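You operate a simulated robot arm through the tools that you are given. There is no shell and no other tool.

You are at the controls of a simulated robot arm. One attempt, no reset.

JOB
Squeeze the orange half and the lemon half and run the juice into the pink glass.
Fine: glass on the drip mat, peel in the blue bowl; wait until the juice stops, tap off, no drips; leave the other glass alone. Set down upright: what you pick out. Where these are worked on the way, their far stop is far enough and under half their travel is too little: juicer tap.

Only the result counts: the job must be done as asked and must still hold three seconds after the hand-in. Knocking over, shifting, dropping, spilling or breaking anything else fails it.

ROBOT AND FRAMES
A 6-joint arm with a two-finger parallel gripper, fixed in place. Base frame: the origin is at the foot of the arm, x ahead of it, y to its left, z up; the work surface is at about z = 0.91. Units: m, degrees, N and s.
With the tool pointing down near the work surface it reaches from about 0.34 to 0.86 m from the base axis. Its first joint turns from -115.0 to 115.0 degrees. Payload 3.43 kg.
The tool frame sits at the grasp point between the pads (the TCP): z along the fingers, y along the line on which they close. The tips reach 0.034 m beyond it. The gripper opens to 0.128 m. The fingers are 0.024 m wide and 0.012 m thick; the gripper's body (0.048 by 0.13 m) begins 0.096 m behind the TCP.
Orientation is that of the tool frame in the base frame, as a unit quaternion [w, x, y, z]. With the fingers straight down and closing along the base's y, the tool's x points along the base's -x, its y along +y and its z along -z.

CONTROLS
- The arm moves only by the tool step_arm. Its argument "steps" is one flat list of numbers, 7 for each row, row after row: the opening, from 0 (shut) to 1 (fully open), then the shift along the tool's x, y, z in m, then the turn, a rotation vector about the tool's x, y, z in degrees. In form: [jaw, tx, ty, tz, wx, wy, wz, jaw, tx, ty, tz, wx, wy, wz, ...]. A call has 1 to 20 rows; each row shifts and turns the commanded pose from where the row before left it, along the tool's axes as they then stand. Each row takes 0.2 s and may step no farther than 0.05 m and 8.6 degrees from the row before; otherwise, or with a gripper value out of range, the whole call is refused. Where a pose cannot be reached the arm comes as near as it can. A force on the tool above 40 N (or 10 N above the force at the start of the call, whichever is more), or a blocked arm, ends the call early, and 0.2 s more pass. Each finger travels about 0.108 m/s and halts on what it meets, pressing with about 33 N; the grip force reading is that of the motor and also rises with nothing between the fingers. The clock runs only during rows and for 0.2 s after the last one: add rows that do not move to give the fingers time. It gives the time, the measured TCP pose, the force on the tool (base axes), the opening and the grip force at its end, in the units of the frame above (readings bear some noise), with the torque about the TCP (base axes, N m) and any sound that the robot's microphone picked up.
- Cameras (640 x 400 px; columns grow to the right, rows downward): "scene" is fixed at [0.0508, 0.6502, 1.5579]; the picture's right is [-0.81, -0.59, 0.00], its down [-0.28, 0.37, -0.89] and it looks along [0.53, -0.71, -0.46] (base axes); focal length 340 px, centre (320, 200). "wrist" rides on the gripper at [0.076, -0.011, -0.16] in the tool frame; the picture's right is [0.15, 0.99, 0.00], its down [-0.88, 0.13, -0.46] and it looks along [-0.45, 0.07, 0.89] (tool axes); focal length 234 px, centre (320, 200).
- camera(camera): a new picture of that camera. No time passes.
- slide_trunk(by): slides the trunk up (or, below 0, down) by that many m; the arm rides with it, the base frame stays. It gives what a move gives, with no picture.
- measure_at(camera, pixels): for up to 12 pixels [column, row] of the newest picture of that camera ("zoom" is the newest enlarged one), the place [x, y, z] in the base frame of the surface seen there, good to about 0.002 m. No time passes.
- zoom(camera, box): a new picture of the part [left, top, right, bottom] of that camera's present view, enlarged. No time passes.
- close_job(): hands the job in; it is judged then, once.

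Unless the task says otherwise, let go and move clear before handing in.

The tools are called after "Emit:" as a command line: name --argument value ..., lists and objects as JSON in quotes. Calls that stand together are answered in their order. step_arm: Moves the arm, as the interface text tells. Its arguments: {"type":"object","properties":{"steps":{"type":"array"}},"required":["steps"]} The other tools are called the same way: slide_trunk (by) slides the trunk up or down; camera (camera) takes a picture; measure_at (camera, pixels) gives the place of the surface under pixels of a picture; zoom (camera, box) takes an enlarged picture of a part of a camera's view; close_job () hands the job in.

At the start:

```text
time_s: 0.0
eef_pos: [0.6143, 0.096, 1.3196]
orientation: [0.0, 0.0, 1.0, 0.0]
contact_force: [-0.9, -0.6, 0.1]
torque: [-0.01, 0.0, -0.03]
grip_width: 0.1281
finger_force: 0.0
trunk travel left (down, up): [-0.7, 0.09]
```

scene: 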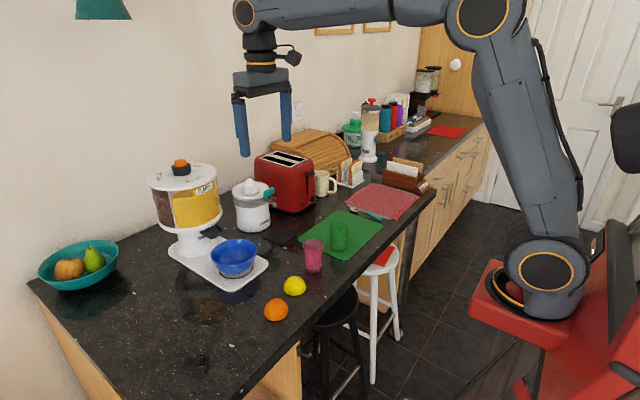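
wrist: 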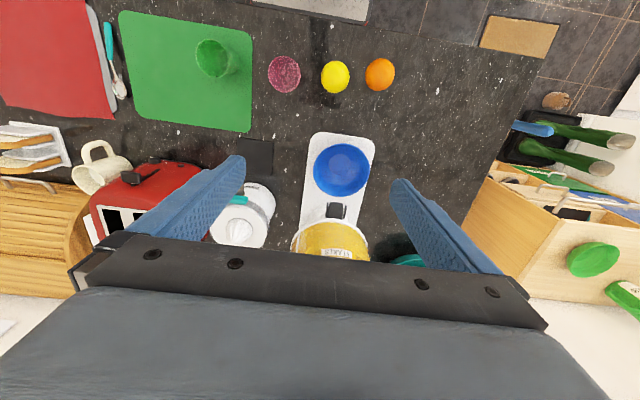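

The scene shows the juicer (white, about pixel 252,205), the pink glass (313,256), the green glass (340,236), the lemon (294,286), the orange (276,309) and the blue bowl (234,258). I'll zoom in on these before moving anything.

Emit:
zoom --camera "scene" --box '[200, 160, 360, 260]'

Emit:
zoom --camera "wrist" --box '[180, 130, 400, 270]'

Emit:
zoom --camera "scene" --box '[200, 220, 360, 330]'

```text
4.00 times, centred on (280, 210) of scene
```

zoom: 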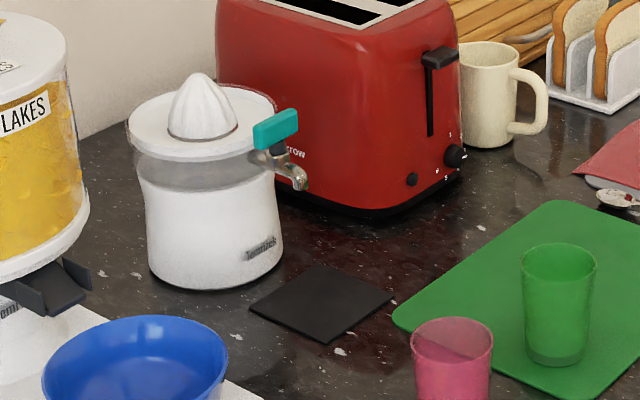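

```text
2.86 times, centred on (290, 200) of wrist
```

zoom: 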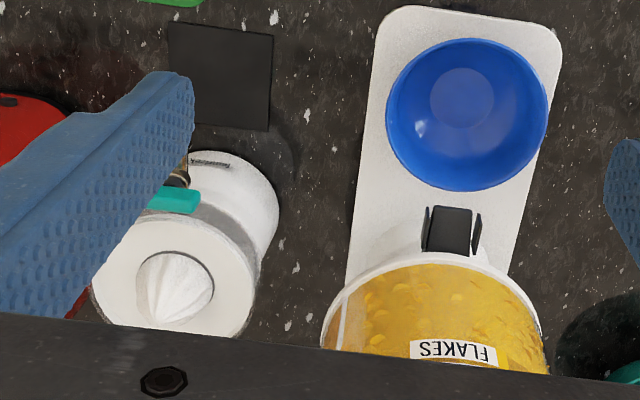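

```text
3.64 times, centred on (280, 275) of scene
```

zoom: 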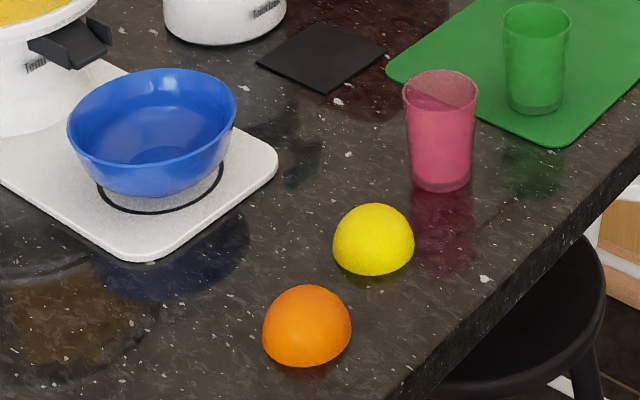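

The fruit halves sit dome up, and a small black mat lies in front of the juicer's spout, which has a teal tap lever. I'll measure the fruit, glass and bowl in this zoom, then the juicer.

Emit:
measure_at --camera "zoom" --pixels '[[307, 285], [307, 325], [263, 330], [351, 330], [307, 366], [374, 204], [374, 240], [334, 245], [414, 245], [374, 276]]'

Emit:
measure_at --camera "zoom" --pixels '[[404, 92], [477, 96], [440, 72], [440, 105], [440, 188], [412, 180], [470, 180], [320, 23], [385, 50], [322, 94], [257, 63]]'

Emit:
measure_at --camera "zoom" --pixels '[[70, 125], [236, 100], [152, 70], [150, 164], [140, 195], [150, 150], [504, 14], [570, 16], [536, 112], [277, 160], [150, 255]]'

Emit:
zoom --camera "scene" --box '[225, 170, 305, 220]'

```text
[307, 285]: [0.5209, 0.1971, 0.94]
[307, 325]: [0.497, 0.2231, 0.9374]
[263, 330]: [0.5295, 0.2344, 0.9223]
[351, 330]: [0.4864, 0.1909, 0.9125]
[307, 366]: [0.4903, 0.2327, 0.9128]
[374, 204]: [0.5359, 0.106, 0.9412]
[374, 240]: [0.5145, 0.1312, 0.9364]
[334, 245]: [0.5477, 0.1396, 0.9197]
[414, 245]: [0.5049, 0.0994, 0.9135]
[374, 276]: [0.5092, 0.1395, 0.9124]
```

```text
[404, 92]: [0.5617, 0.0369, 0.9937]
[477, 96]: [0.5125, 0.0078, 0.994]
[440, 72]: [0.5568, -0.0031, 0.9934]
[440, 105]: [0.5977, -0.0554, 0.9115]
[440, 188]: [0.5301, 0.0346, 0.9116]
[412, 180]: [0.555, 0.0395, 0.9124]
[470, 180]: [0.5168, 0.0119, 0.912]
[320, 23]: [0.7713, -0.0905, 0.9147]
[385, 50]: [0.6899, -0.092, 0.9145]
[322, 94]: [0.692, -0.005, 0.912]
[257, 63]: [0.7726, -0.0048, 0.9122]
```

```text
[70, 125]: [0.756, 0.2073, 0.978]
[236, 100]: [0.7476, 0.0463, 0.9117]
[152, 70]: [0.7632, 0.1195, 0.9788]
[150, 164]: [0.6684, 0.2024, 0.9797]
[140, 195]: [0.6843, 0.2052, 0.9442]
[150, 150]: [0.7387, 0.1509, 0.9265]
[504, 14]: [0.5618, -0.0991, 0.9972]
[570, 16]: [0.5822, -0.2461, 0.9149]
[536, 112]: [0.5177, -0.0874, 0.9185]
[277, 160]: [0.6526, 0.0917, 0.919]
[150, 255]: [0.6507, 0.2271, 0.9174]
```

```text
8.00 times, centred on (265, 195) of scene
```

zoom: 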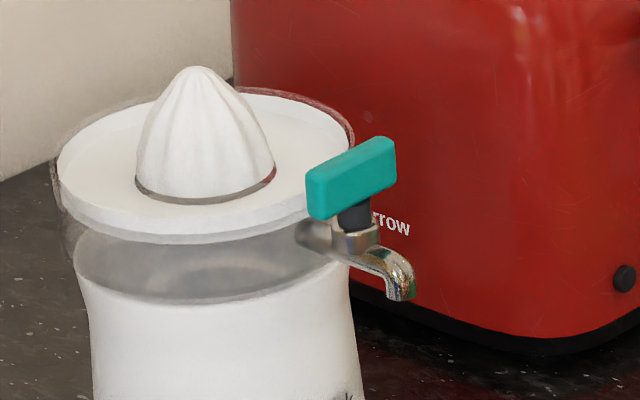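

The drip mat spans roughly x 0.69–0.77 and y -0.09–-0.005, and the pink glass stands near (0.537, 0.022). Next I'll measure the cone, rim, lever and spout in the newest zoom.

Emit:
measure_at --camera "zoom" --pixels '[[197, 70], [205, 110], [136, 180], [274, 175], [205, 198], [58, 165], [352, 135], [200, 235], [90, 210], [280, 120], [100, 150]]'

Emit:
measure_at --camera "zoom" --pixels '[[310, 172], [310, 210], [330, 180], [392, 145], [392, 178], [385, 138], [350, 155], [355, 210], [355, 240], [385, 262], [402, 270], [402, 297]]'

Emit:
measure_at --camera "zoom" --pixels '[[330, 172], [370, 150], [340, 195], [380, 170], [320, 235], [412, 280], [388, 295], [410, 297], [220, 330], [100, 330], [355, 340], [580, 200]]'

Emit:
zoom --camera "wrist" --box '[200, 130, 300, 260]'

```text
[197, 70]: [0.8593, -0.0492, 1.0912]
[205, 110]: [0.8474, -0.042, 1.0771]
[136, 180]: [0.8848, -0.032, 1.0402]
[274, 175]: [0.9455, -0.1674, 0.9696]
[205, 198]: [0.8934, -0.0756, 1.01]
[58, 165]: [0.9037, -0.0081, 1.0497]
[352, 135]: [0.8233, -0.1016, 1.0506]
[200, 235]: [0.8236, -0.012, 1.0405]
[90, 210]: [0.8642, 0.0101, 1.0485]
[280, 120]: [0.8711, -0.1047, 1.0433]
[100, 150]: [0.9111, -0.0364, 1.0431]
```

```text
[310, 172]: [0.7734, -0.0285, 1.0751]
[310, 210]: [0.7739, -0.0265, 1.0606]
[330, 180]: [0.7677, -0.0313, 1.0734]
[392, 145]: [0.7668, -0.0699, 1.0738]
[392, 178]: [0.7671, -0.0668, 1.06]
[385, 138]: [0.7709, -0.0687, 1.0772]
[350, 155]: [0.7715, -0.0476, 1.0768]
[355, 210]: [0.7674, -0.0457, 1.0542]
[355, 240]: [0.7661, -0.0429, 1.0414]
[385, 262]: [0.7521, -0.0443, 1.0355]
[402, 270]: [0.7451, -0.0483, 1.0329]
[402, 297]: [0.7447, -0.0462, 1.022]
```

```text
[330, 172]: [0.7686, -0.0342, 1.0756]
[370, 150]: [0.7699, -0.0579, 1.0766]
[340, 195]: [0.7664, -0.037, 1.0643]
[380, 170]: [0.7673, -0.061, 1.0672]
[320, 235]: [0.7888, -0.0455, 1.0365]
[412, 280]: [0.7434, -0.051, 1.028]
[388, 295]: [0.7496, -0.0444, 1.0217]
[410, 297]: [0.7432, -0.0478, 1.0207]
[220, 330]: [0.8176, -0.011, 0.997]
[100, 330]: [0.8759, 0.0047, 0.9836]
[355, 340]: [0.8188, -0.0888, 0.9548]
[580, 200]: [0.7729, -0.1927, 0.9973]
```

```text
3.08 times, centred on (250, 195) of wrist
```

zoom: 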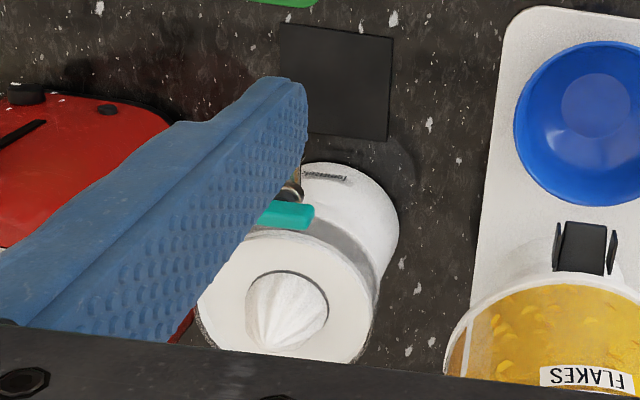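

The cone apex is about (0.862, -0.048, 1.091), the spout tip (0.745, -0.047, 1.021), and the teal lever lies across the spout, which suggests the tap is closed. I'll put the pink glass under the spout first. To stay clear of the tap I'll tilt the tool 40° forward and move to a pre-grasp behind the glass.

Emit:
step_arm --steps '[0.63, 0, 0, 0, 0, -8, 0, 0.63, 0, 0, 0, 0, -8, 0, 0.63, 0, 0, 0, 0, -8, 0, 0.63, 0, 0, 0, 0, -8, 0, 0.63, 0, 0, 0, 0, -8, 0, 0.63, 0.0366, -0.0094, 0.0138, 0, 0, 0, 0.63, 0.0366, -0.0094, 0.0138, 0, 0, 0, 0.63, 0.0366, -0.0094, 0.0138, 0, 0, 0, 0.63, 0.0366, -0.0094, 0.0138, 0, 0, 0, 0.63, 0.0366, -0.0094, 0.0138, 0, 0, 0, 0.63, 0, 0, 0, 0, 0, 0]'

Emit:
camera --camera "wrist"

Emit:
camera --camera "scene"

```text
time_s: 2.4
eef_pos: [0.5178, 0.0504, 1.1478]
orientation: [0.342, -0.001, 0.94, 0.001]
contact_force: [0.0, 0.2, 0.6]
torque: [0.0, 0.02, -0.01]
grip_width: 0.0808
finger_force: 0.1
trunk travel left (down, up): [-0.7, 0.09]
```

```text
taken
```

wrist: 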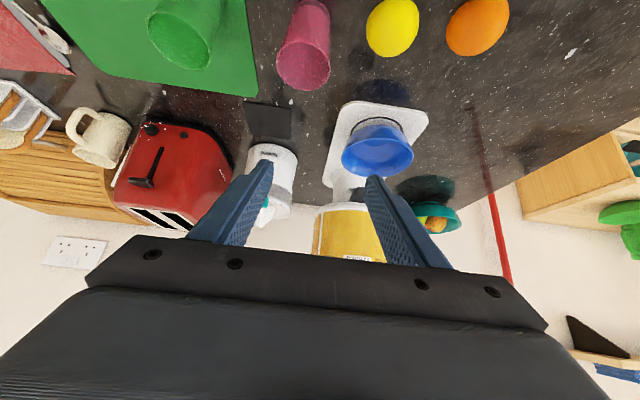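

```text
taken
```

scene: 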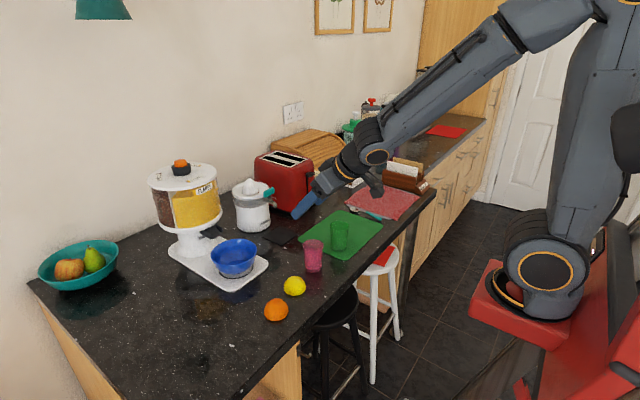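

The arm tilted as planned and is 0.12 m from the pre-grasp point. I'll finish the descent behind the glass and check alignment from the wrist.

Emit:
step_arm --steps '[0.63, 0.0361, -0.0098, 0.0136, 0, 0, 0, 0.63, 0.0361, -0.0098, 0.0136, 0, 0, 0, 0.63, 0.0361, -0.0098, 0.0136, 0, 0, 0, 0.63, 0, 0, 0, 0, 0, 0]'

Emit:
camera --camera "wrist"

Emit:
zoom --camera "scene" --box '[240, 160, 400, 300]'

```text
time_s: 3.4
eef_pos: [0.4935, 0.0251, 1.0636]
orientation: [0.341, 0.001, 0.94, 0.0]
contact_force: [-0.9, 0.7, 0.9]
torque: [-0.02, -0.03, -0.01]
grip_width: 0.0804
finger_force: 0.0
out of reach, approached as far as the arm can: row 2, 3
trunk travel left (down, up): [-0.7, 0.09]
```

```text
taken
```

wrist: 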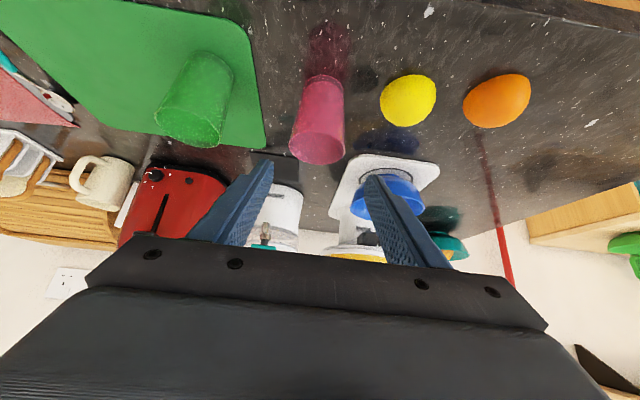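

```text
2.86 times, centred on (320, 230) of scene
```

zoom: 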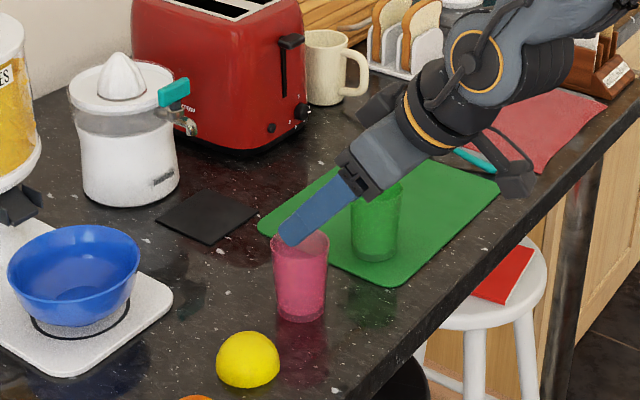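

The last two rows were out of reach because the tilted wrist folds too close to the shoulder. I'll raise the tool, then lower the trunk 0.15 m so the arm has room.

Emit:
step_arm --steps '[0.63, -0.0257, 0, -0.0306, 0, 0, 0, 0.63, -0.0257, 0, -0.0306, 0, 0, 0, 0.63, -0.0257, 0, -0.0306, 0, 0, 0, 0.63, -0.0257, 0, -0.0306, 0, 0, 0, 0.63, 0, 0, 0, 0, 0, 0]'

```text
time_s: 4.6
eef_pos: [0.4968, 0.0189, 1.2047]
orientation: [0.342, -0.007, 0.94, -0.004]
contact_force: [0.5, 0.5, -0.7]
torque: [-0.04, -0.03, -0.1]
grip_width: 0.0807
finger_force: 0.1
out of reach, approached as far as the arm can: row 2
trunk travel left (down, up): [-0.7, 0.09]
```

The tool is at z = 1.205, so there is room to lower the trunk by 0.15.

Emit:
slide_trunk --by -0.15

```text
time_s: 6.3
eef_pos: [0.5084, 0.0195, 1.0547]
orientation: [0.342, -0.001, 0.94, 0.0]
contact_force: [-0.4, 0.7, 0.3]
torque: [0.0, -0.01, -0.01]
grip_width: 0.0807
finger_force: 0.1
trunk travel left (down, up): [-0.55, 0.24]
```

I'll run a zero row to confirm the commanded pose matches the measured one.

Emit:
step_arm --steps '[0.63, 0, 0, 0, 0, 0, 0, 0.63, 0, 0, 0, 0, 0, 0]'

Emit:
camera --camera "wrist"

Emit:
zoom --camera "scene" --box '[240, 160, 400, 300]'

```text
time_s: 7.0
eef_pos: [0.5069, 0.0196, 1.0534]
orientation: [0.342, 0.001, 0.94, 0.0]
contact_force: [0.3, 0.0, 0.2]
torque: [0.0, -0.01, 0.01]
grip_width: 0.0806
finger_force: 0.1
trunk travel left (down, up): [-0.55, 0.24]
```

```text
taken
```

wrist: 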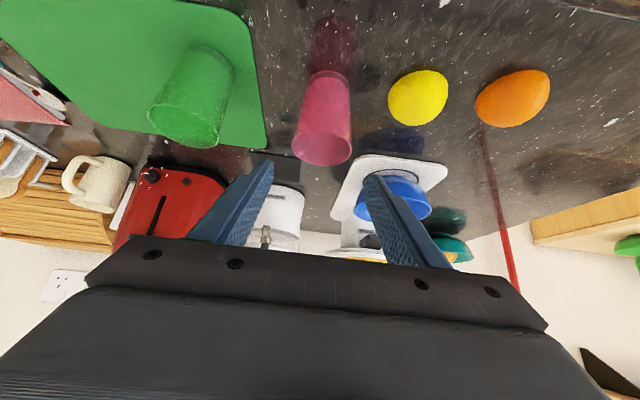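

```text
2.86 times, centred on (320, 230) of scene
```

zoom: 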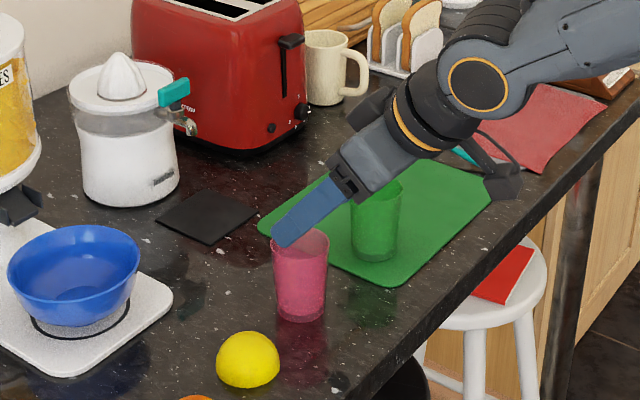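

The fingers straddle the glass (wrist columns 293–352). I'll measure the glass rim from here to refine its centre.

Emit:
measure_at --camera "wrist" --pixels '[[293, 148], [351, 150], [322, 165], [330, 132], [309, 75], [349, 80], [322, 110], [150, 120], [220, 115], [196, 147]]'

Emit:
measure_at --camera "zoom" --pixels '[[274, 245], [328, 245], [301, 318], [301, 270], [354, 195], [400, 195], [376, 262], [283, 235]]'

```text
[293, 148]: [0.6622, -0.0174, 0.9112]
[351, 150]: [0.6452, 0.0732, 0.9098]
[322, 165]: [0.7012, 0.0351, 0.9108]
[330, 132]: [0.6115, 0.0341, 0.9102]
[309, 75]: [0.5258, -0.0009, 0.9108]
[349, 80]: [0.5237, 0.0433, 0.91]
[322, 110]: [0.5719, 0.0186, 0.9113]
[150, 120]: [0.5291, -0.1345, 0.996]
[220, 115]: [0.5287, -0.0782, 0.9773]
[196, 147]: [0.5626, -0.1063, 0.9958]
```

```text
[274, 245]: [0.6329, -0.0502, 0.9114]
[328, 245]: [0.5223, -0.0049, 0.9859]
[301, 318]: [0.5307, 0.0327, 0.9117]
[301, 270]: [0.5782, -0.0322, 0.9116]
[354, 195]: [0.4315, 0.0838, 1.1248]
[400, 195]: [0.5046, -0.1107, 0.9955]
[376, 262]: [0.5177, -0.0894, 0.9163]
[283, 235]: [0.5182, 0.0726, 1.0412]
```

The glass base centres on y ≈ 0.021 and the rim on (0.538, 0.021), and the palm clears the rim. I'll move down around the glass without closing yet.

Emit:
step_arm --steps '[0.63, 0.0132, 0.0005, 0.0318, 0, 0, 0, 0.63, 0.0132, 0.0005, 0.0318, 0, 0, 0, 0.63, 0.0132, 0.0005, 0.0318, 0, 0, 0, 0.63, 0, 0, 0, 0, 0, 0, 0.63, 0, 0, 0, 0, 0, 0]'

Emit:
camera --camera "wrist"

Emit:
zoom --camera "scene" --box '[240, 160, 400, 300]'

```text
time_s: 8.2
eef_pos: [0.5341, 0.0182, 0.9699]
orientation: [0.341, 0.001, 0.94, -0.004]
contact_force: [0.0, 1.2, -0.3]
torque: [0.02, 0.02, 0.01]
grip_width: 0.0808
finger_force: 0.1
out of reach, approached as far as the arm can: row 3
trunk travel left (down, up): [-0.55, 0.24]
```

```text
taken
```

wrist: 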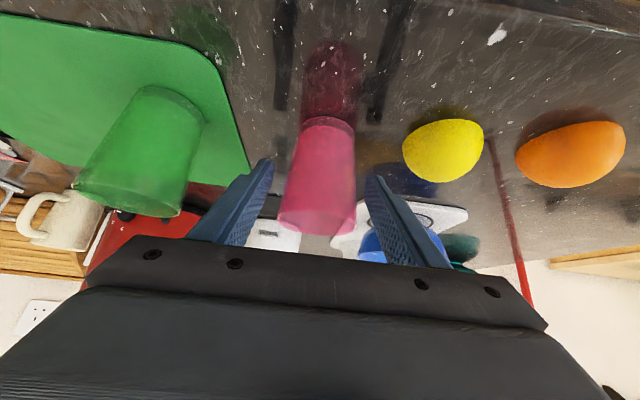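

```text
2.86 times, centred on (320, 230) of scene
```

zoom: 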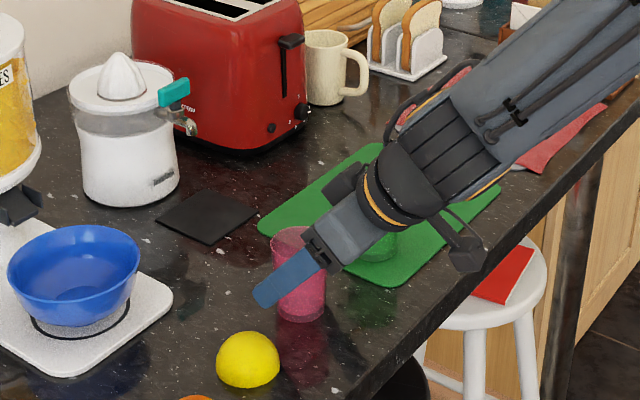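

The arm stopped at z = 0.970, which still gives a good grip above the glass's centre of mass. I'll nudge +y by 2 mm and close.

Emit:
step_arm --steps '[0.63, 0, 0.002, 0, 0, 0, 0, 0.5, 0, 0, 0, 0, 0, 0, 0.3, 0, 0, 0, 0, 0, 0, 0.3, 0, 0, 0, 0, 0, 0, 0.3, 0, 0, 0, 0, 0, 0]'

Emit:
camera --camera "wrist"

Emit:
zoom --camera "scene" --box '[240, 160, 400, 300]'

```text
time_s: 9.3
eef_pos: [0.5346, 0.02, 0.9692]
orientation: [0.342, 0.0, 0.94, 0.0]
contact_force: [0.4, 0.8, 2.1]
torque: [0.02, -0.04, 0.01]
grip_width: 0.0579
finger_force: 32.9
trunk travel left (down, up): [-0.55, 0.24]
```

```text
taken
```

wrist: 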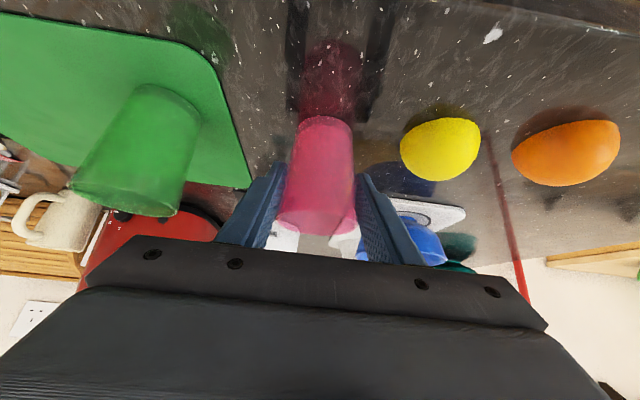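

```text
2.86 times, centred on (320, 230) of scene
```

zoom: 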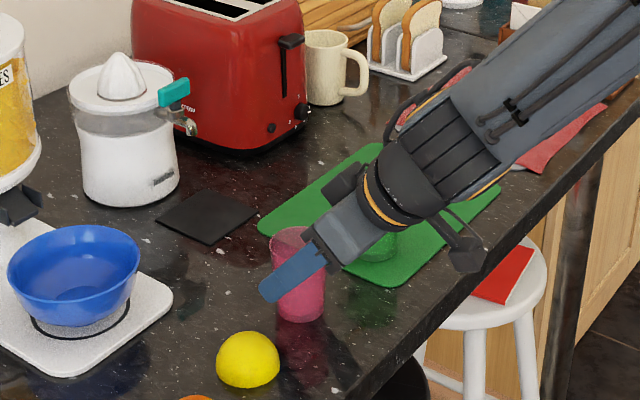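

The grip holds at 0.058 m wide and 33 N. I'll lift 45 mm and carry the glass forward.

Emit:
step_arm --steps '[0.3, -0.0145, 0, -0.0172, 0, 0, 0, 0.3, -0.0145, 0, -0.0172, 0, 0, 0, 0.3, -0.0255, 0, 0.0214, 0, 0, 0, 0.3, -0.0255, 0, 0.0214, 0, 0, 0, 0.3, -0.0255, 0, 0.0214, 0, 0, 0, 0.3, 0, 0, 0, 0, 0, 0]'

Emit:
camera --camera "wrist"

Emit:
camera --camera "scene"

```text
time_s: 10.8
eef_pos: [0.6354, 0.0165, 0.9976]
orientation: [0.342, 0.0, 0.94, -0.001]
contact_force: [-0.4, -0.1, -1.5]
torque: [0.0, 0.02, -0.03]
grip_width: 0.0578
finger_force: 33.1
out of reach, approached as far as the arm can: row 1, 2
trunk travel left (down, up): [-0.55, 0.24]
```

```text
taken
```

wrist: 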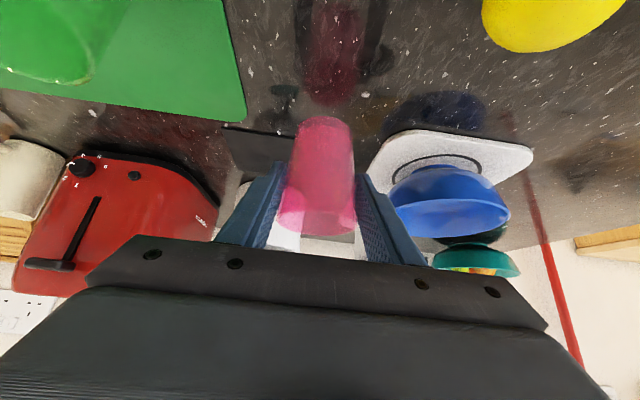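

```text
taken
```

scene: 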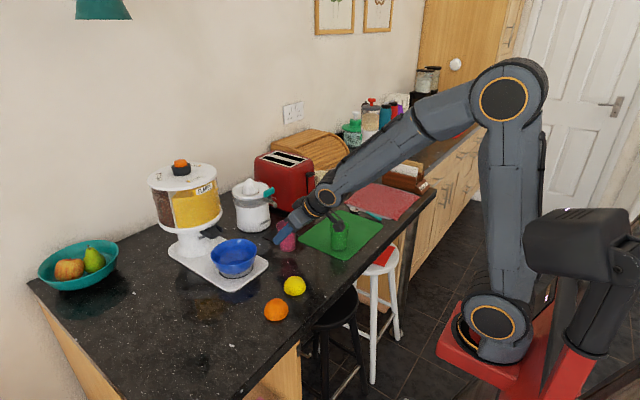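

The glass is held upright at (0.635, 0.017). I'll shift toward y = -0.048 while moving forward, keeping the bottom above the mat.

Emit:
step_arm --steps '[0.3, -0.0153, -0.0215, 0.0129, 0, 0, 0, 0.3, -0.0153, -0.0215, 0.0129, 0, 0, 0, 0.3, -0.0153, -0.0215, 0.0129, 0, 0, 0, 0.3, 0, 0, 0, 0, 0, 0]'

Emit:
camera --camera "wrist"

Emit:
zoom --camera "scene" --box '[200, 160, 360, 260]'

```text
time_s: 11.8
eef_pos: [0.6955, -0.0487, 0.9973]
orientation: [0.343, 0.0, 0.94, 0.0]
contact_force: [0.1, 0.6, -0.2]
torque: [-0.02, -0.02, -0.02]
grip_width: 0.0579
finger_force: 33.2
trunk travel left (down, up): [-0.55, 0.24]
```

```text
taken
```

wrist: 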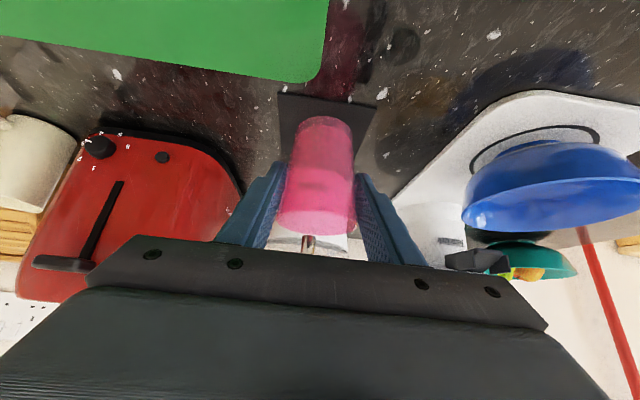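

```text
4.00 times, centred on (280, 210) of scene
```

zoom: 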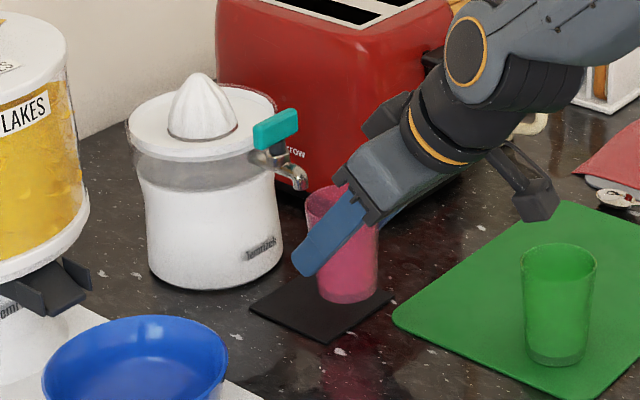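

The glass is over the mat with its rim at about 1.022, level with the spout. I'll lower it to clear the spout, then slide it forward beneath.

Emit:
step_arm --steps '[0.3, 0.0105, 0, 0.0125, 0, 0, 0, 0.3, -0.0165, 0.0004, 0.0139, 0, 0, 0, 0.3, -0.0165, 0.0003, 0.0139, 0, 0, 0, 0.3, 0, 0, 0, 0, 0, 0, 0.3, 0, 0, 0, 0, 0, 0]'

Emit:
camera --camera "wrist"

Emit:
zoom --camera "scene" --box '[220, 170, 340, 250]'

```text
time_s: 12.9
eef_pos: [0.7388, -0.0468, 0.9806]
orientation: [0.341, 0.0, 0.94, 0.001]
contact_force: [0.1, -0.5, -0.7]
torque: [0.01, 0.0, -0.02]
grip_width: 0.058
finger_force: 32.8
trunk travel left (down, up): [-0.55, 0.24]
```

```text
taken
```

wrist: 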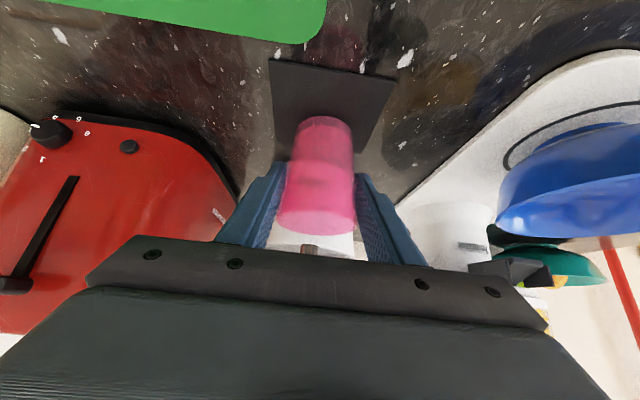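

```text
5.00 times, centred on (280, 210) of scene
```

zoom: 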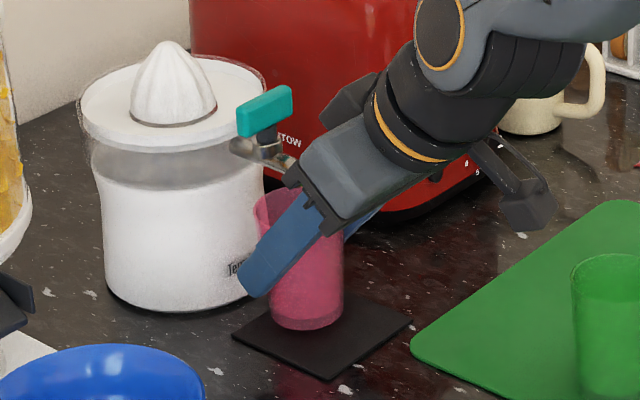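

The glass is under the spout with its bottom roughly 1 cm above the mat. I'll lower it in small steps and watch the force.

Emit:
step_arm --steps '[0.3, 0.0019, 0, 0.0023, 0, 0, 0, 0.3, 0.0019, 0, 0.0023, 0, 0, 0, 0.3, 0, 0, 0, 0, 0, 0]'

Emit:
measure_at --camera "zoom" --pixels '[[305, 328], [272, 318], [342, 315], [305, 255], [332, 379], [412, 321], [233, 337], [340, 260]]'

```text
time_s: 13.8
eef_pos: [0.7391, -0.0467, 0.975]
orientation: [0.342, 0.0, 0.94, 0.0]
contact_force: [-0.3, -0.2, -1.1]
torque: [0.01, -0.01, 0.03]
grip_width: 0.0579
finger_force: 33.2
trunk travel left (down, up): [-0.55, 0.24]
```

```text
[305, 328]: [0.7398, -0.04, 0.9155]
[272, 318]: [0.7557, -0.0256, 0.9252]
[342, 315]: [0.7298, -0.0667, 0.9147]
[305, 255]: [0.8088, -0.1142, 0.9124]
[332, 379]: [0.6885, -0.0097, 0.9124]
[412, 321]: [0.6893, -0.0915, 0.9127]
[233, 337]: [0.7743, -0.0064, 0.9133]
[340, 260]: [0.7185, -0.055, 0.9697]
```

Mat top is about 0.913, so contact should come near TCP z = 0.971. I'll take two more small steps down.

Emit:
step_arm --steps '[0.3, 0.0013, 0, 0.0015, 0, 0, 0, 0.3, 0.0006, 0, 0.0008, 0, 0, 0, 0.3, 0, 0, 0, 0, 0, 0]'

Emit:
zoom --camera "scene" --box '[250, 190, 330, 240]'

```text
time_s: 14.6
eef_pos: [0.7379, -0.0478, 0.9738]
orientation: [0.343, 0.0, 0.939, 0.001]
contact_force: [-3.2, -1.2, 10.2]
torque: [0.17, 0.18, 0.07]
grip_width: 0.058
finger_force: 33.1
trunk travel left (down, up): [-0.55, 0.24]
```

```text
8.00 times, centred on (290, 215) of scene
```

zoom: 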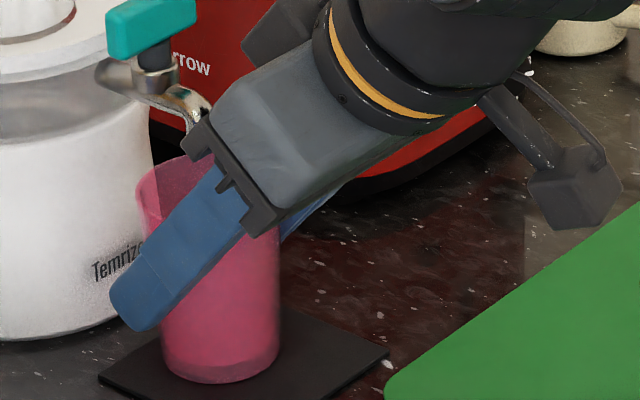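

There is 10 N of contact on the mat, so the glass is down. I'll ease up 1 mm and open the fingers.

Emit:
step_arm --steps '[0.3, -0.0006, 0, -0.0008, 0, 0, 0, 0.45, 0, 0, 0, 0, 0, 0, 0.5, 0, 0, 0, 0, 0, 0, 0.6, 0, 0, 0, 0, 0, 0, 0.6, 0, 0, 0, 0, 0, 0]'

Emit:
camera --camera "wrist"

Emit:
zoom --camera "scene" --box '[250, 190, 330, 240]'

```text
time_s: 15.8
eef_pos: [0.738, -0.0461, 0.9721]
orientation: [0.343, 0.0, 0.939, 0.0]
contact_force: [-0.3, 0.2, -0.9]
torque: [-0.01, -0.03, 0.01]
grip_width: 0.0765
finger_force: 0.0
trunk travel left (down, up): [-0.55, 0.24]
```

```text
taken
```

wrist: 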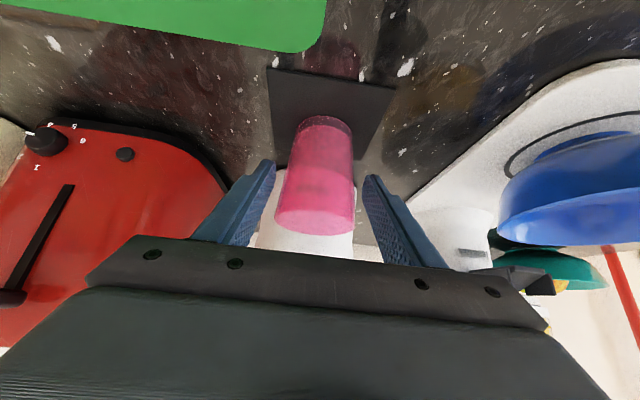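

```text
8.00 times, centred on (290, 215) of scene
```

zoom: 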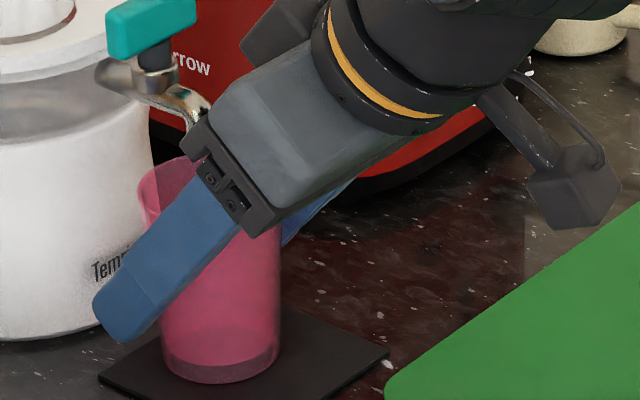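

The fingers are clear of the glass and it stands upright on the mat. I'll back out along the tool axis, away from the tap.

Emit:
step_arm --steps '[0.6, 0, 0, -0.03, 0, 0, 0, 0.6, 0, 0, -0.04, 0, 0, 0, 0.6, 0, 0, -0.04, 0, 0, 0, 0.6, 0, 0, -0.04, 0, 0, 0, 0.6, -0.02, 0, -0.025, 0, 0, 0, 0.6, -0.03, 0, -0.035, 0, 0, 0, 0.6, 0, 0, 0, 0, 0, 0]'

Emit:
camera --camera "wrist"

Emit:
zoom --camera "scene" --box '[220, 170, 340, 250]'

```text
time_s: 17.4
eef_pos: [0.6422, -0.0463, 1.1669]
orientation: [0.342, 0.0, 0.94, 0.0]
contact_force: [-0.1, 0.4, -0.5]
torque: [0.03, 0.0, 0.01]
grip_width: 0.0768
finger_force: 0.2
trunk travel left (down, up): [-0.55, 0.24]
```

```text
taken
```

wrist: 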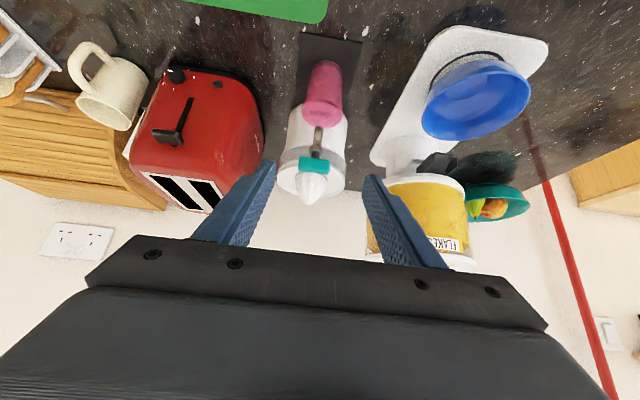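

```text
5.00 times, centred on (280, 210) of scene
```

zoom: 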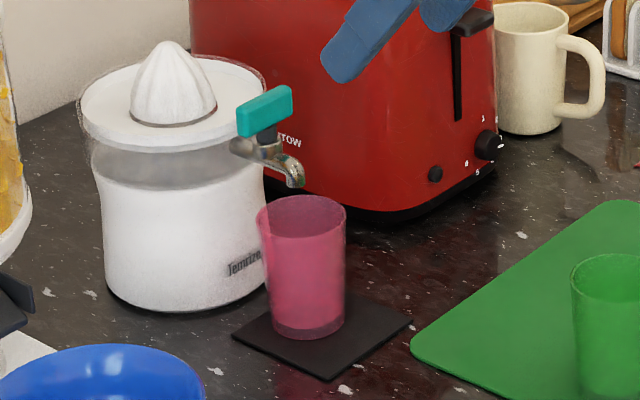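

The glass stands on the mat below the spout. I'll measure its rim against the spout tip to confirm it will catch the juice.

Emit:
measure_at --camera "zoom" --pixels '[[257, 215], [346, 213], [302, 196], [300, 240], [306, 339], [274, 328], [342, 325], [293, 186], [300, 185], [288, 186], [265, 205], [335, 200]]'

Emit:
zoom --camera "wrist" --box '[270, 30, 370, 210]'

```text
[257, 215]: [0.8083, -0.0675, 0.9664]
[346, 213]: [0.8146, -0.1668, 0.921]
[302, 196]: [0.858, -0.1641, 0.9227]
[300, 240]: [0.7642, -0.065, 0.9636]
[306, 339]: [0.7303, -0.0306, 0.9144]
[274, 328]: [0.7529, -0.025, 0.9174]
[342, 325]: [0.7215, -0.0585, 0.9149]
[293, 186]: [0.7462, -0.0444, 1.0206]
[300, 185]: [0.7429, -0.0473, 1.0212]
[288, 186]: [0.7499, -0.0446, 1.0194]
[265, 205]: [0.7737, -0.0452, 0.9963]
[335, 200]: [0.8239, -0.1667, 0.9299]
```

```text
2.22 times, centred on (320, 120) of wrist
```

zoom: 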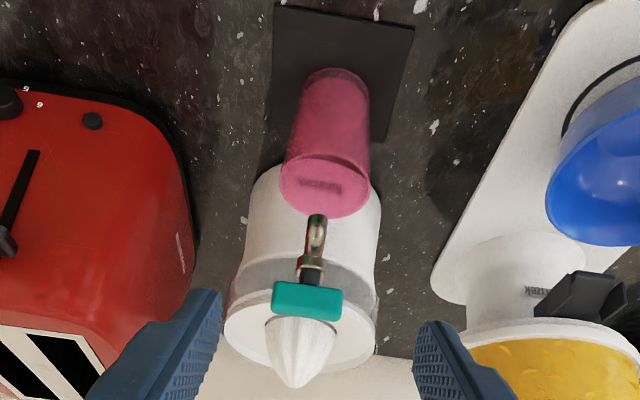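

The glass axis is near (0.745, -0.049) and its rim surrounds the spout tip at (0.745, -0.046). The juicer is near the edge of reach, so I'll raise the trunk fully and use about 15° of tilt for the fruit work.

Emit:
slide_trunk --by 0.24

Emit:
step_arm --steps '[0.6, 0, 0, 0, 0, 8.4, 0, 0.6, 0, 0, 0, 0, 8.3, 0, 0.6, 0, 0, 0, 0, 8.3, 0, 0.6, 0, 0, 0, 0, 0, 0]'

```text
time_s: 19.9
eef_pos: [0.6414, -0.0475, 1.4063]
orientation: [0.343, 0.0, 0.939, 0.001]
contact_force: [-0.2, -0.1, -0.5]
torque: [-0.02, -0.02, -0.01]
grip_width: 0.0769
finger_force: 0.0
trunk travel left (down, up): [-0.79, 0.0]
```

```text
time_s: 20.9
eef_pos: [0.6413, -0.048, 1.4067]
orientation: [0.13, 0.0, 0.992, 0.0]
contact_force: [1.6, -0.1, 0.2]
torque: [-0.02, 0.06, -0.01]
grip_width: 0.077
finger_force: 0.1
trunk travel left (down, up): [-0.79, 0.0]
```

Tilt is 15°. Before committing to a fruit grasp, I'll test whether this tilt reaches above the cone, keeping the tips well above the apex.

Emit:
step_arm --steps '[0.6, -0.02184, 0, 0.04087, 0, 0, 0, 0.6, -0.02184, 0, 0.04087, 0, 0, 0, 0.6, -0.02184, 0, 0.04087, 0, 0, 0, 0.6, -0.02184, 0, 0.04087, 0, 0, 0, 0.6, -0.02184, 0, 0.04087, 0, 0, 0, 0.6, -0.02184, 0, 0.04087, 0, 0, 0, 0.6, -0.02184, 0, 0.04087, 0, 0, 0, 0.6, 0, 0, 0, 0, 0, 0]'

Emit:
camera --camera "wrist"

Emit:
zoom --camera "scene" --box '[200, 130, 360, 250]'

```text
time_s: 22.6
eef_pos: [0.8635, -0.047, 1.1663]
orientation: [0.129, 0.0, 0.992, 0.0]
contact_force: [-0.1, 0.6, -0.1]
torque: [-0.01, 0.01, 0.02]
grip_width: 0.0765
finger_force: 0.1
trunk travel left (down, up): [-0.79, 0.0]
```

```text
taken
```

wrist: 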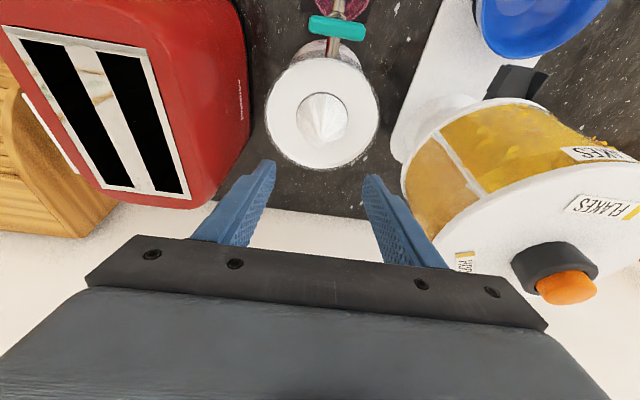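

```text
3.33 times, centred on (280, 190) of scene
```

zoom: 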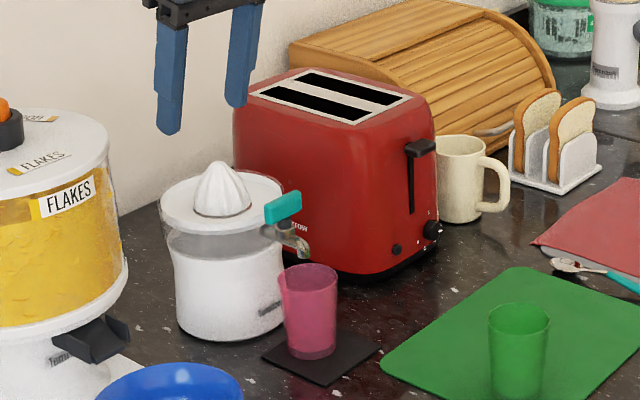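

The point above the cone is reachable with 15° tilt. I'll measure the cone and rim precisely from this closer wrist view.

Emit:
zoom --camera "wrist" --box '[250, 0, 390, 180]'

Emit:
measure_at --camera "wrist" --pixels '[[325, 143], [297, 117], [347, 117], [322, 93], [322, 60], [266, 110], [379, 110], [322, 167], [322, 160], [280, 85], [310, 27], [365, 27]]'

```text
2.22 times, centred on (320, 90) of wrist
```

zoom: 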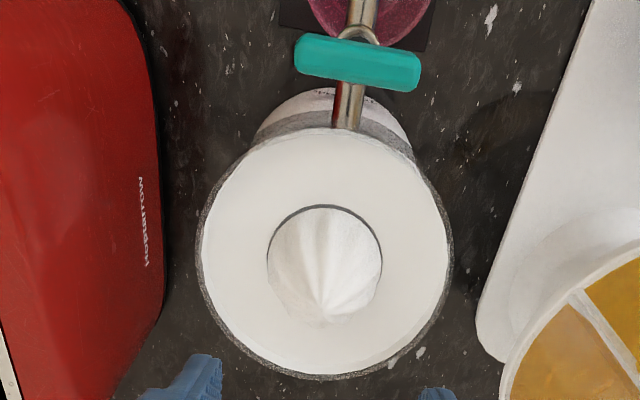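

```text
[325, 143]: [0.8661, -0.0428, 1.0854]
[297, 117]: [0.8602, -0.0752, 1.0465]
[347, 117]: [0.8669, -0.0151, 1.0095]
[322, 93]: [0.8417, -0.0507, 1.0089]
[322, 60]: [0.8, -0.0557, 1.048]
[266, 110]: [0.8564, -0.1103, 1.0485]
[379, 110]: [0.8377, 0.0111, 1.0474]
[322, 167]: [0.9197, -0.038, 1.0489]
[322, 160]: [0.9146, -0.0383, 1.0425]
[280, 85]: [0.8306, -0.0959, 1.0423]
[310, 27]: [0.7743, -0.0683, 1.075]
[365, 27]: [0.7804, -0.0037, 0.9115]
```

The juicer axis is confirmed at about (0.861, -0.048). Now I'll travel to a hover over the orange near (0.513, 0.21).

Emit:
step_arm --steps '[0.7, 0.0236, 0, -0.0408, 0, 0, 0, 0.7, 0.0236, 0, -0.0408, 0, 0, 0, 0.7, 0.0236, 0, -0.0408, 0, 0, 0, 0.7, 0.0335, 0.0321, 0.004, 0, 0, 0, 0.7, 0.0335, 0.0321, 0.004, 0, 0, 0, 0.7, 0.0335, 0.0321, 0.004, 0, 0, 0, 0.7, 0.0335, 0.0321, 0.004, 0, 0, 0, 0.7, 0.0335, 0.0321, 0.004, 0, 0, 0, 0.7, 0.0335, 0.0321, 0.004, 0, 0, 0, 0.7, 0.0335, 0.0321, 0.004, 0, 0, 0, 0.7, 0.0335, 0.0321, 0.004, 0, 0, 0, 0.7, 0, 0, 0, 0, 0, 0]'

Emit:
camera --camera "wrist"

Emit:
camera --camera "scene"

```text
time_s: 25.2
eef_pos: [0.5129, 0.2106, 1.1681]
orientation: [0.131, 0.0, 0.991, -0.001]
contact_force: [-0.3, -0.9, 0.4]
torque: [-0.02, 0.04, -0.01]
grip_width: 0.0896
finger_force: 0.0
trunk travel left (down, up): [-0.79, 0.0]
```

```text
taken
```

wrist: 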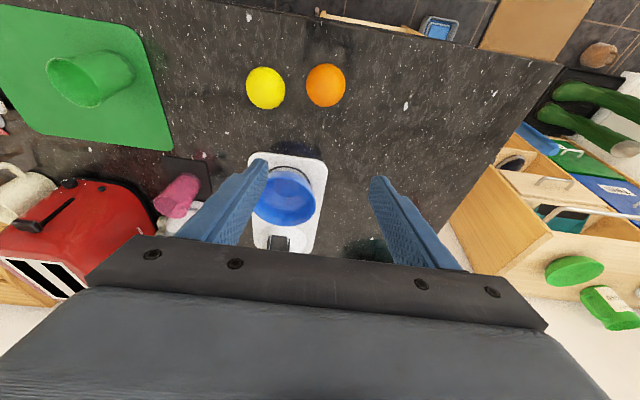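

```text
taken
```

scene: 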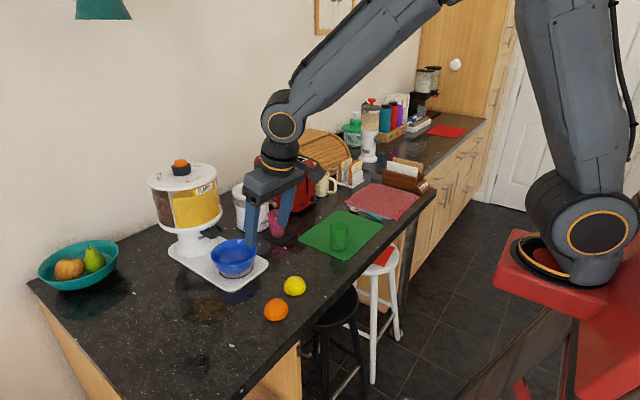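

The hover is reached and both halves are visible in the wrist view, the orange at (326,85) and the lemon at (265,88). I'll zoom and measure their outlines.

Emit:
zoom --camera "wrist" --box '[225, 40, 385, 140]'

```text
4.00 times, centred on (305, 90) of wrist
```

zoom: 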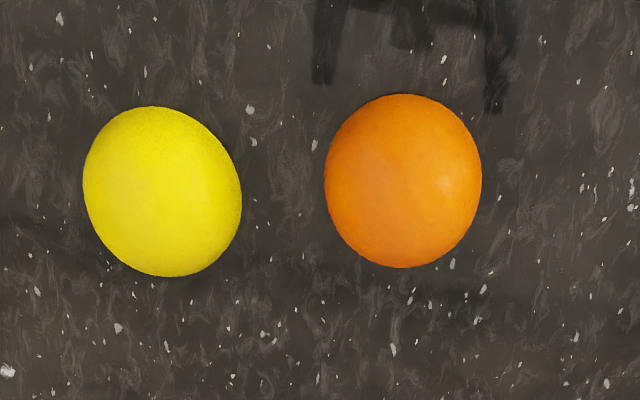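

Emit:
measure_at --camera "zoom" --pixels '[[328, 182], [480, 180], [400, 97], [402, 265], [402, 180], [345, 120], [455, 245], [402, 150]]'

Emit:
measure_at --camera "zoom" --pixels '[[86, 190], [239, 195], [150, 109], [170, 274], [162, 190], [100, 135], [225, 250], [200, 125], [110, 250]]'

```text
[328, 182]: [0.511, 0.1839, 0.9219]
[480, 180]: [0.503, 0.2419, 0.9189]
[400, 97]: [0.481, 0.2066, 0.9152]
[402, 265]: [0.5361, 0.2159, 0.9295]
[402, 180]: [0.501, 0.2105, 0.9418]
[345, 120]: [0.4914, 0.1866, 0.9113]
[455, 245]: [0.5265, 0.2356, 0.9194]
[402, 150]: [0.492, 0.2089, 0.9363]
```

```text
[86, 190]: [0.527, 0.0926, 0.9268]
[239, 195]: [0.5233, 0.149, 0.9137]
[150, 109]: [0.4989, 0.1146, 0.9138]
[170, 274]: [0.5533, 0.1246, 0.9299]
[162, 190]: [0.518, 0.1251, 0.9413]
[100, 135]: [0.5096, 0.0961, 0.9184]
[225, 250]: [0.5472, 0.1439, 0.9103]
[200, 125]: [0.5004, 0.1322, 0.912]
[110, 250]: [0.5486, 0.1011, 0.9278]
```

The orange centres on about (0.511, 0.212) with r ≈ 0.033, and the lemon on (0.529, 0.1185) with r ≈ 0.031. I'll narrow the jaws and descend to z = 1.0 above the orange.

Emit:
step_arm --steps '[0.62, 0.01315, 0.00035, 0.04, 0, 0, 0, 0.62, 0.01315, 0.00035, 0.04, 0, 0, 0, 0.62, 0.01315, 0.00035, 0.04, 0, 0, 0, 0.62, 0.01315, 0.00035, 0.04, 0, 0, 0, 0.62, 0, 0, 0, 0, 0, 0]'

Emit:
camera --camera "wrist"

Emit:
zoom --camera "scene" --box '[220, 240, 340, 330]'

```text
time_s: 26.4
eef_pos: [0.5022, 0.2121, 1.0007]
orientation: [0.131, 0.0, 0.991, 0.0]
contact_force: [-0.5, -0.2, 1.0]
torque: [0.0, 0.01, 0.0]
grip_width: 0.0793
finger_force: 0.0
trunk travel left (down, up): [-0.79, 0.0]
```

```text
taken
```

wrist: 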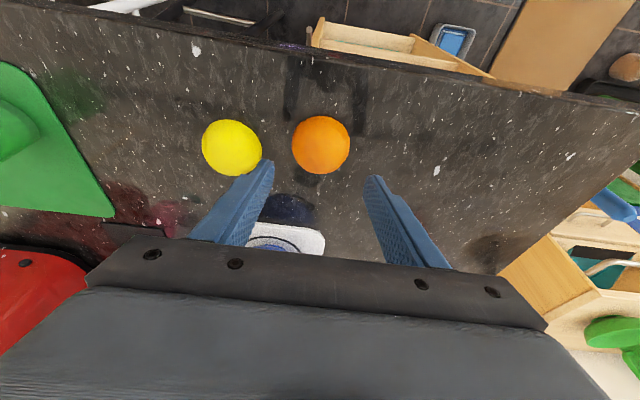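

```text
4.44 times, centred on (280, 285) of scene
```

zoom: 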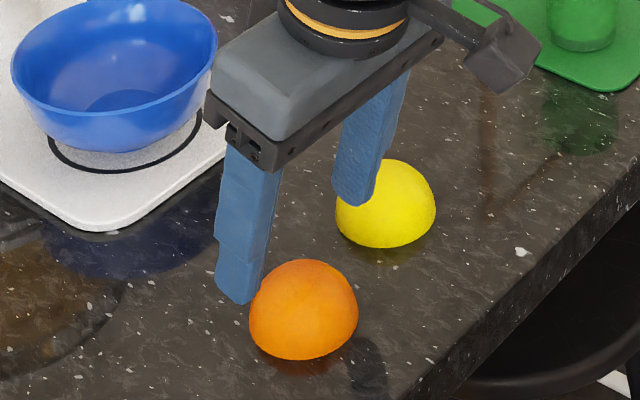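

Jaws straddle the orange with clearance to the lemon. I'll descend to z ≈ 0.950.

Emit:
step_arm --steps '[0.62, 0.006, 0, 0.0246, 0, 0, 0, 0.62, 0.006, 0, 0.0246, 0, 0, 0, 0.62, 0, 0, 0, 0, 0, 0]'

Emit:
zoom --camera "scene" --box '[220, 240, 340, 330]'

Emit:
camera --camera "wrist"

```text
time_s: 27.2
eef_pos: [0.5046, 0.2097, 0.9499]
orientation: [0.131, 0.0, 0.991, -0.001]
contact_force: [0.6, 0.3, 0.2]
torque: [-0.01, 0.0, -0.01]
grip_width: 0.0793
finger_force: 0.1
trunk travel left (down, up): [-0.79, 0.0]
```

```text
4.44 times, centred on (280, 285) of scene
```

zoom: 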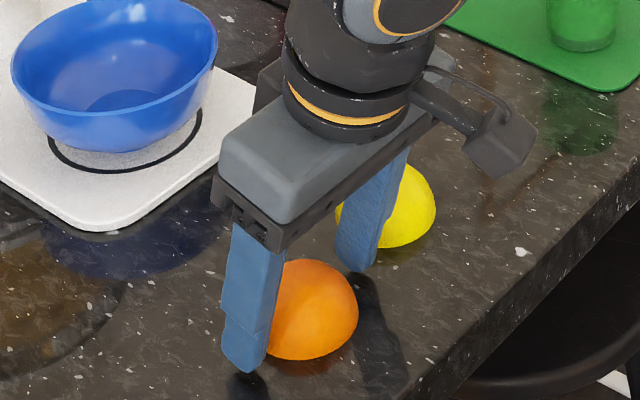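

```text
taken
```

wrist: 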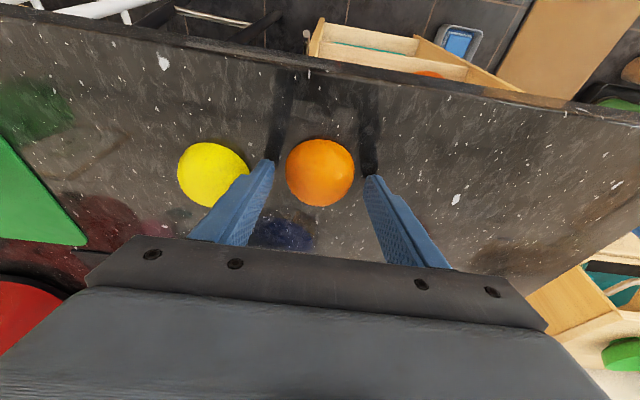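

The orange lies between the fingertips (centre (320,172) in the wrist view). I'll close on it and check the grip.

Emit:
step_arm --steps '[0.62, 0, 0.002, 0, 0, 0, 0, 0.5, 0, 0, 0, 0, 0, 0, 0.3, 0, 0, 0, 0, 0, 0, 0.3, 0, 0, 0, 0, 0, 0, 0.3, 0, 0, 0, 0, 0, 0]'

Emit:
zoom --camera "scene" --box '[220, 240, 340, 330]'

Emit:
camera --camera "wrist"

```text
time_s: 28.4
eef_pos: [0.5042, 0.2123, 0.9494]
orientation: [0.131, 0.0, 0.991, 0.0]
contact_force: [0.8, 0.1, 1.0]
torque: [-0.08, 0.0, 0.01]
grip_width: 0.0595
finger_force: 33.3
trunk travel left (down, up): [-0.79, 0.0]
```

```text
4.44 times, centred on (280, 285) of scene
```

zoom: 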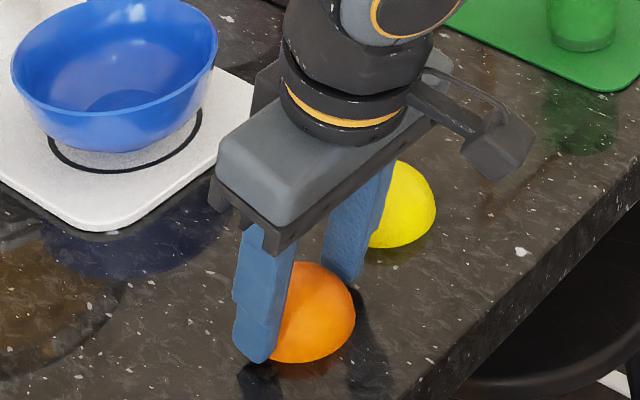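

```text
taken
```

wrist: 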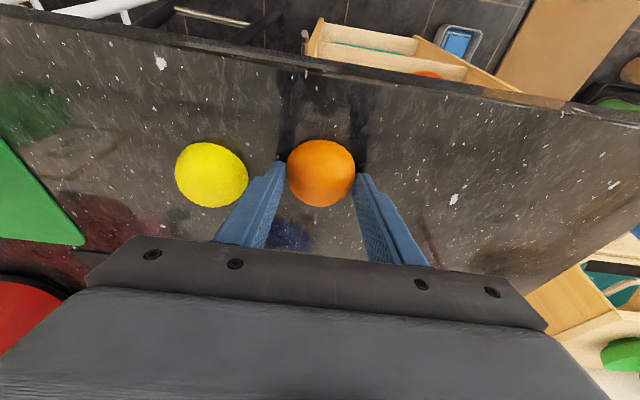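

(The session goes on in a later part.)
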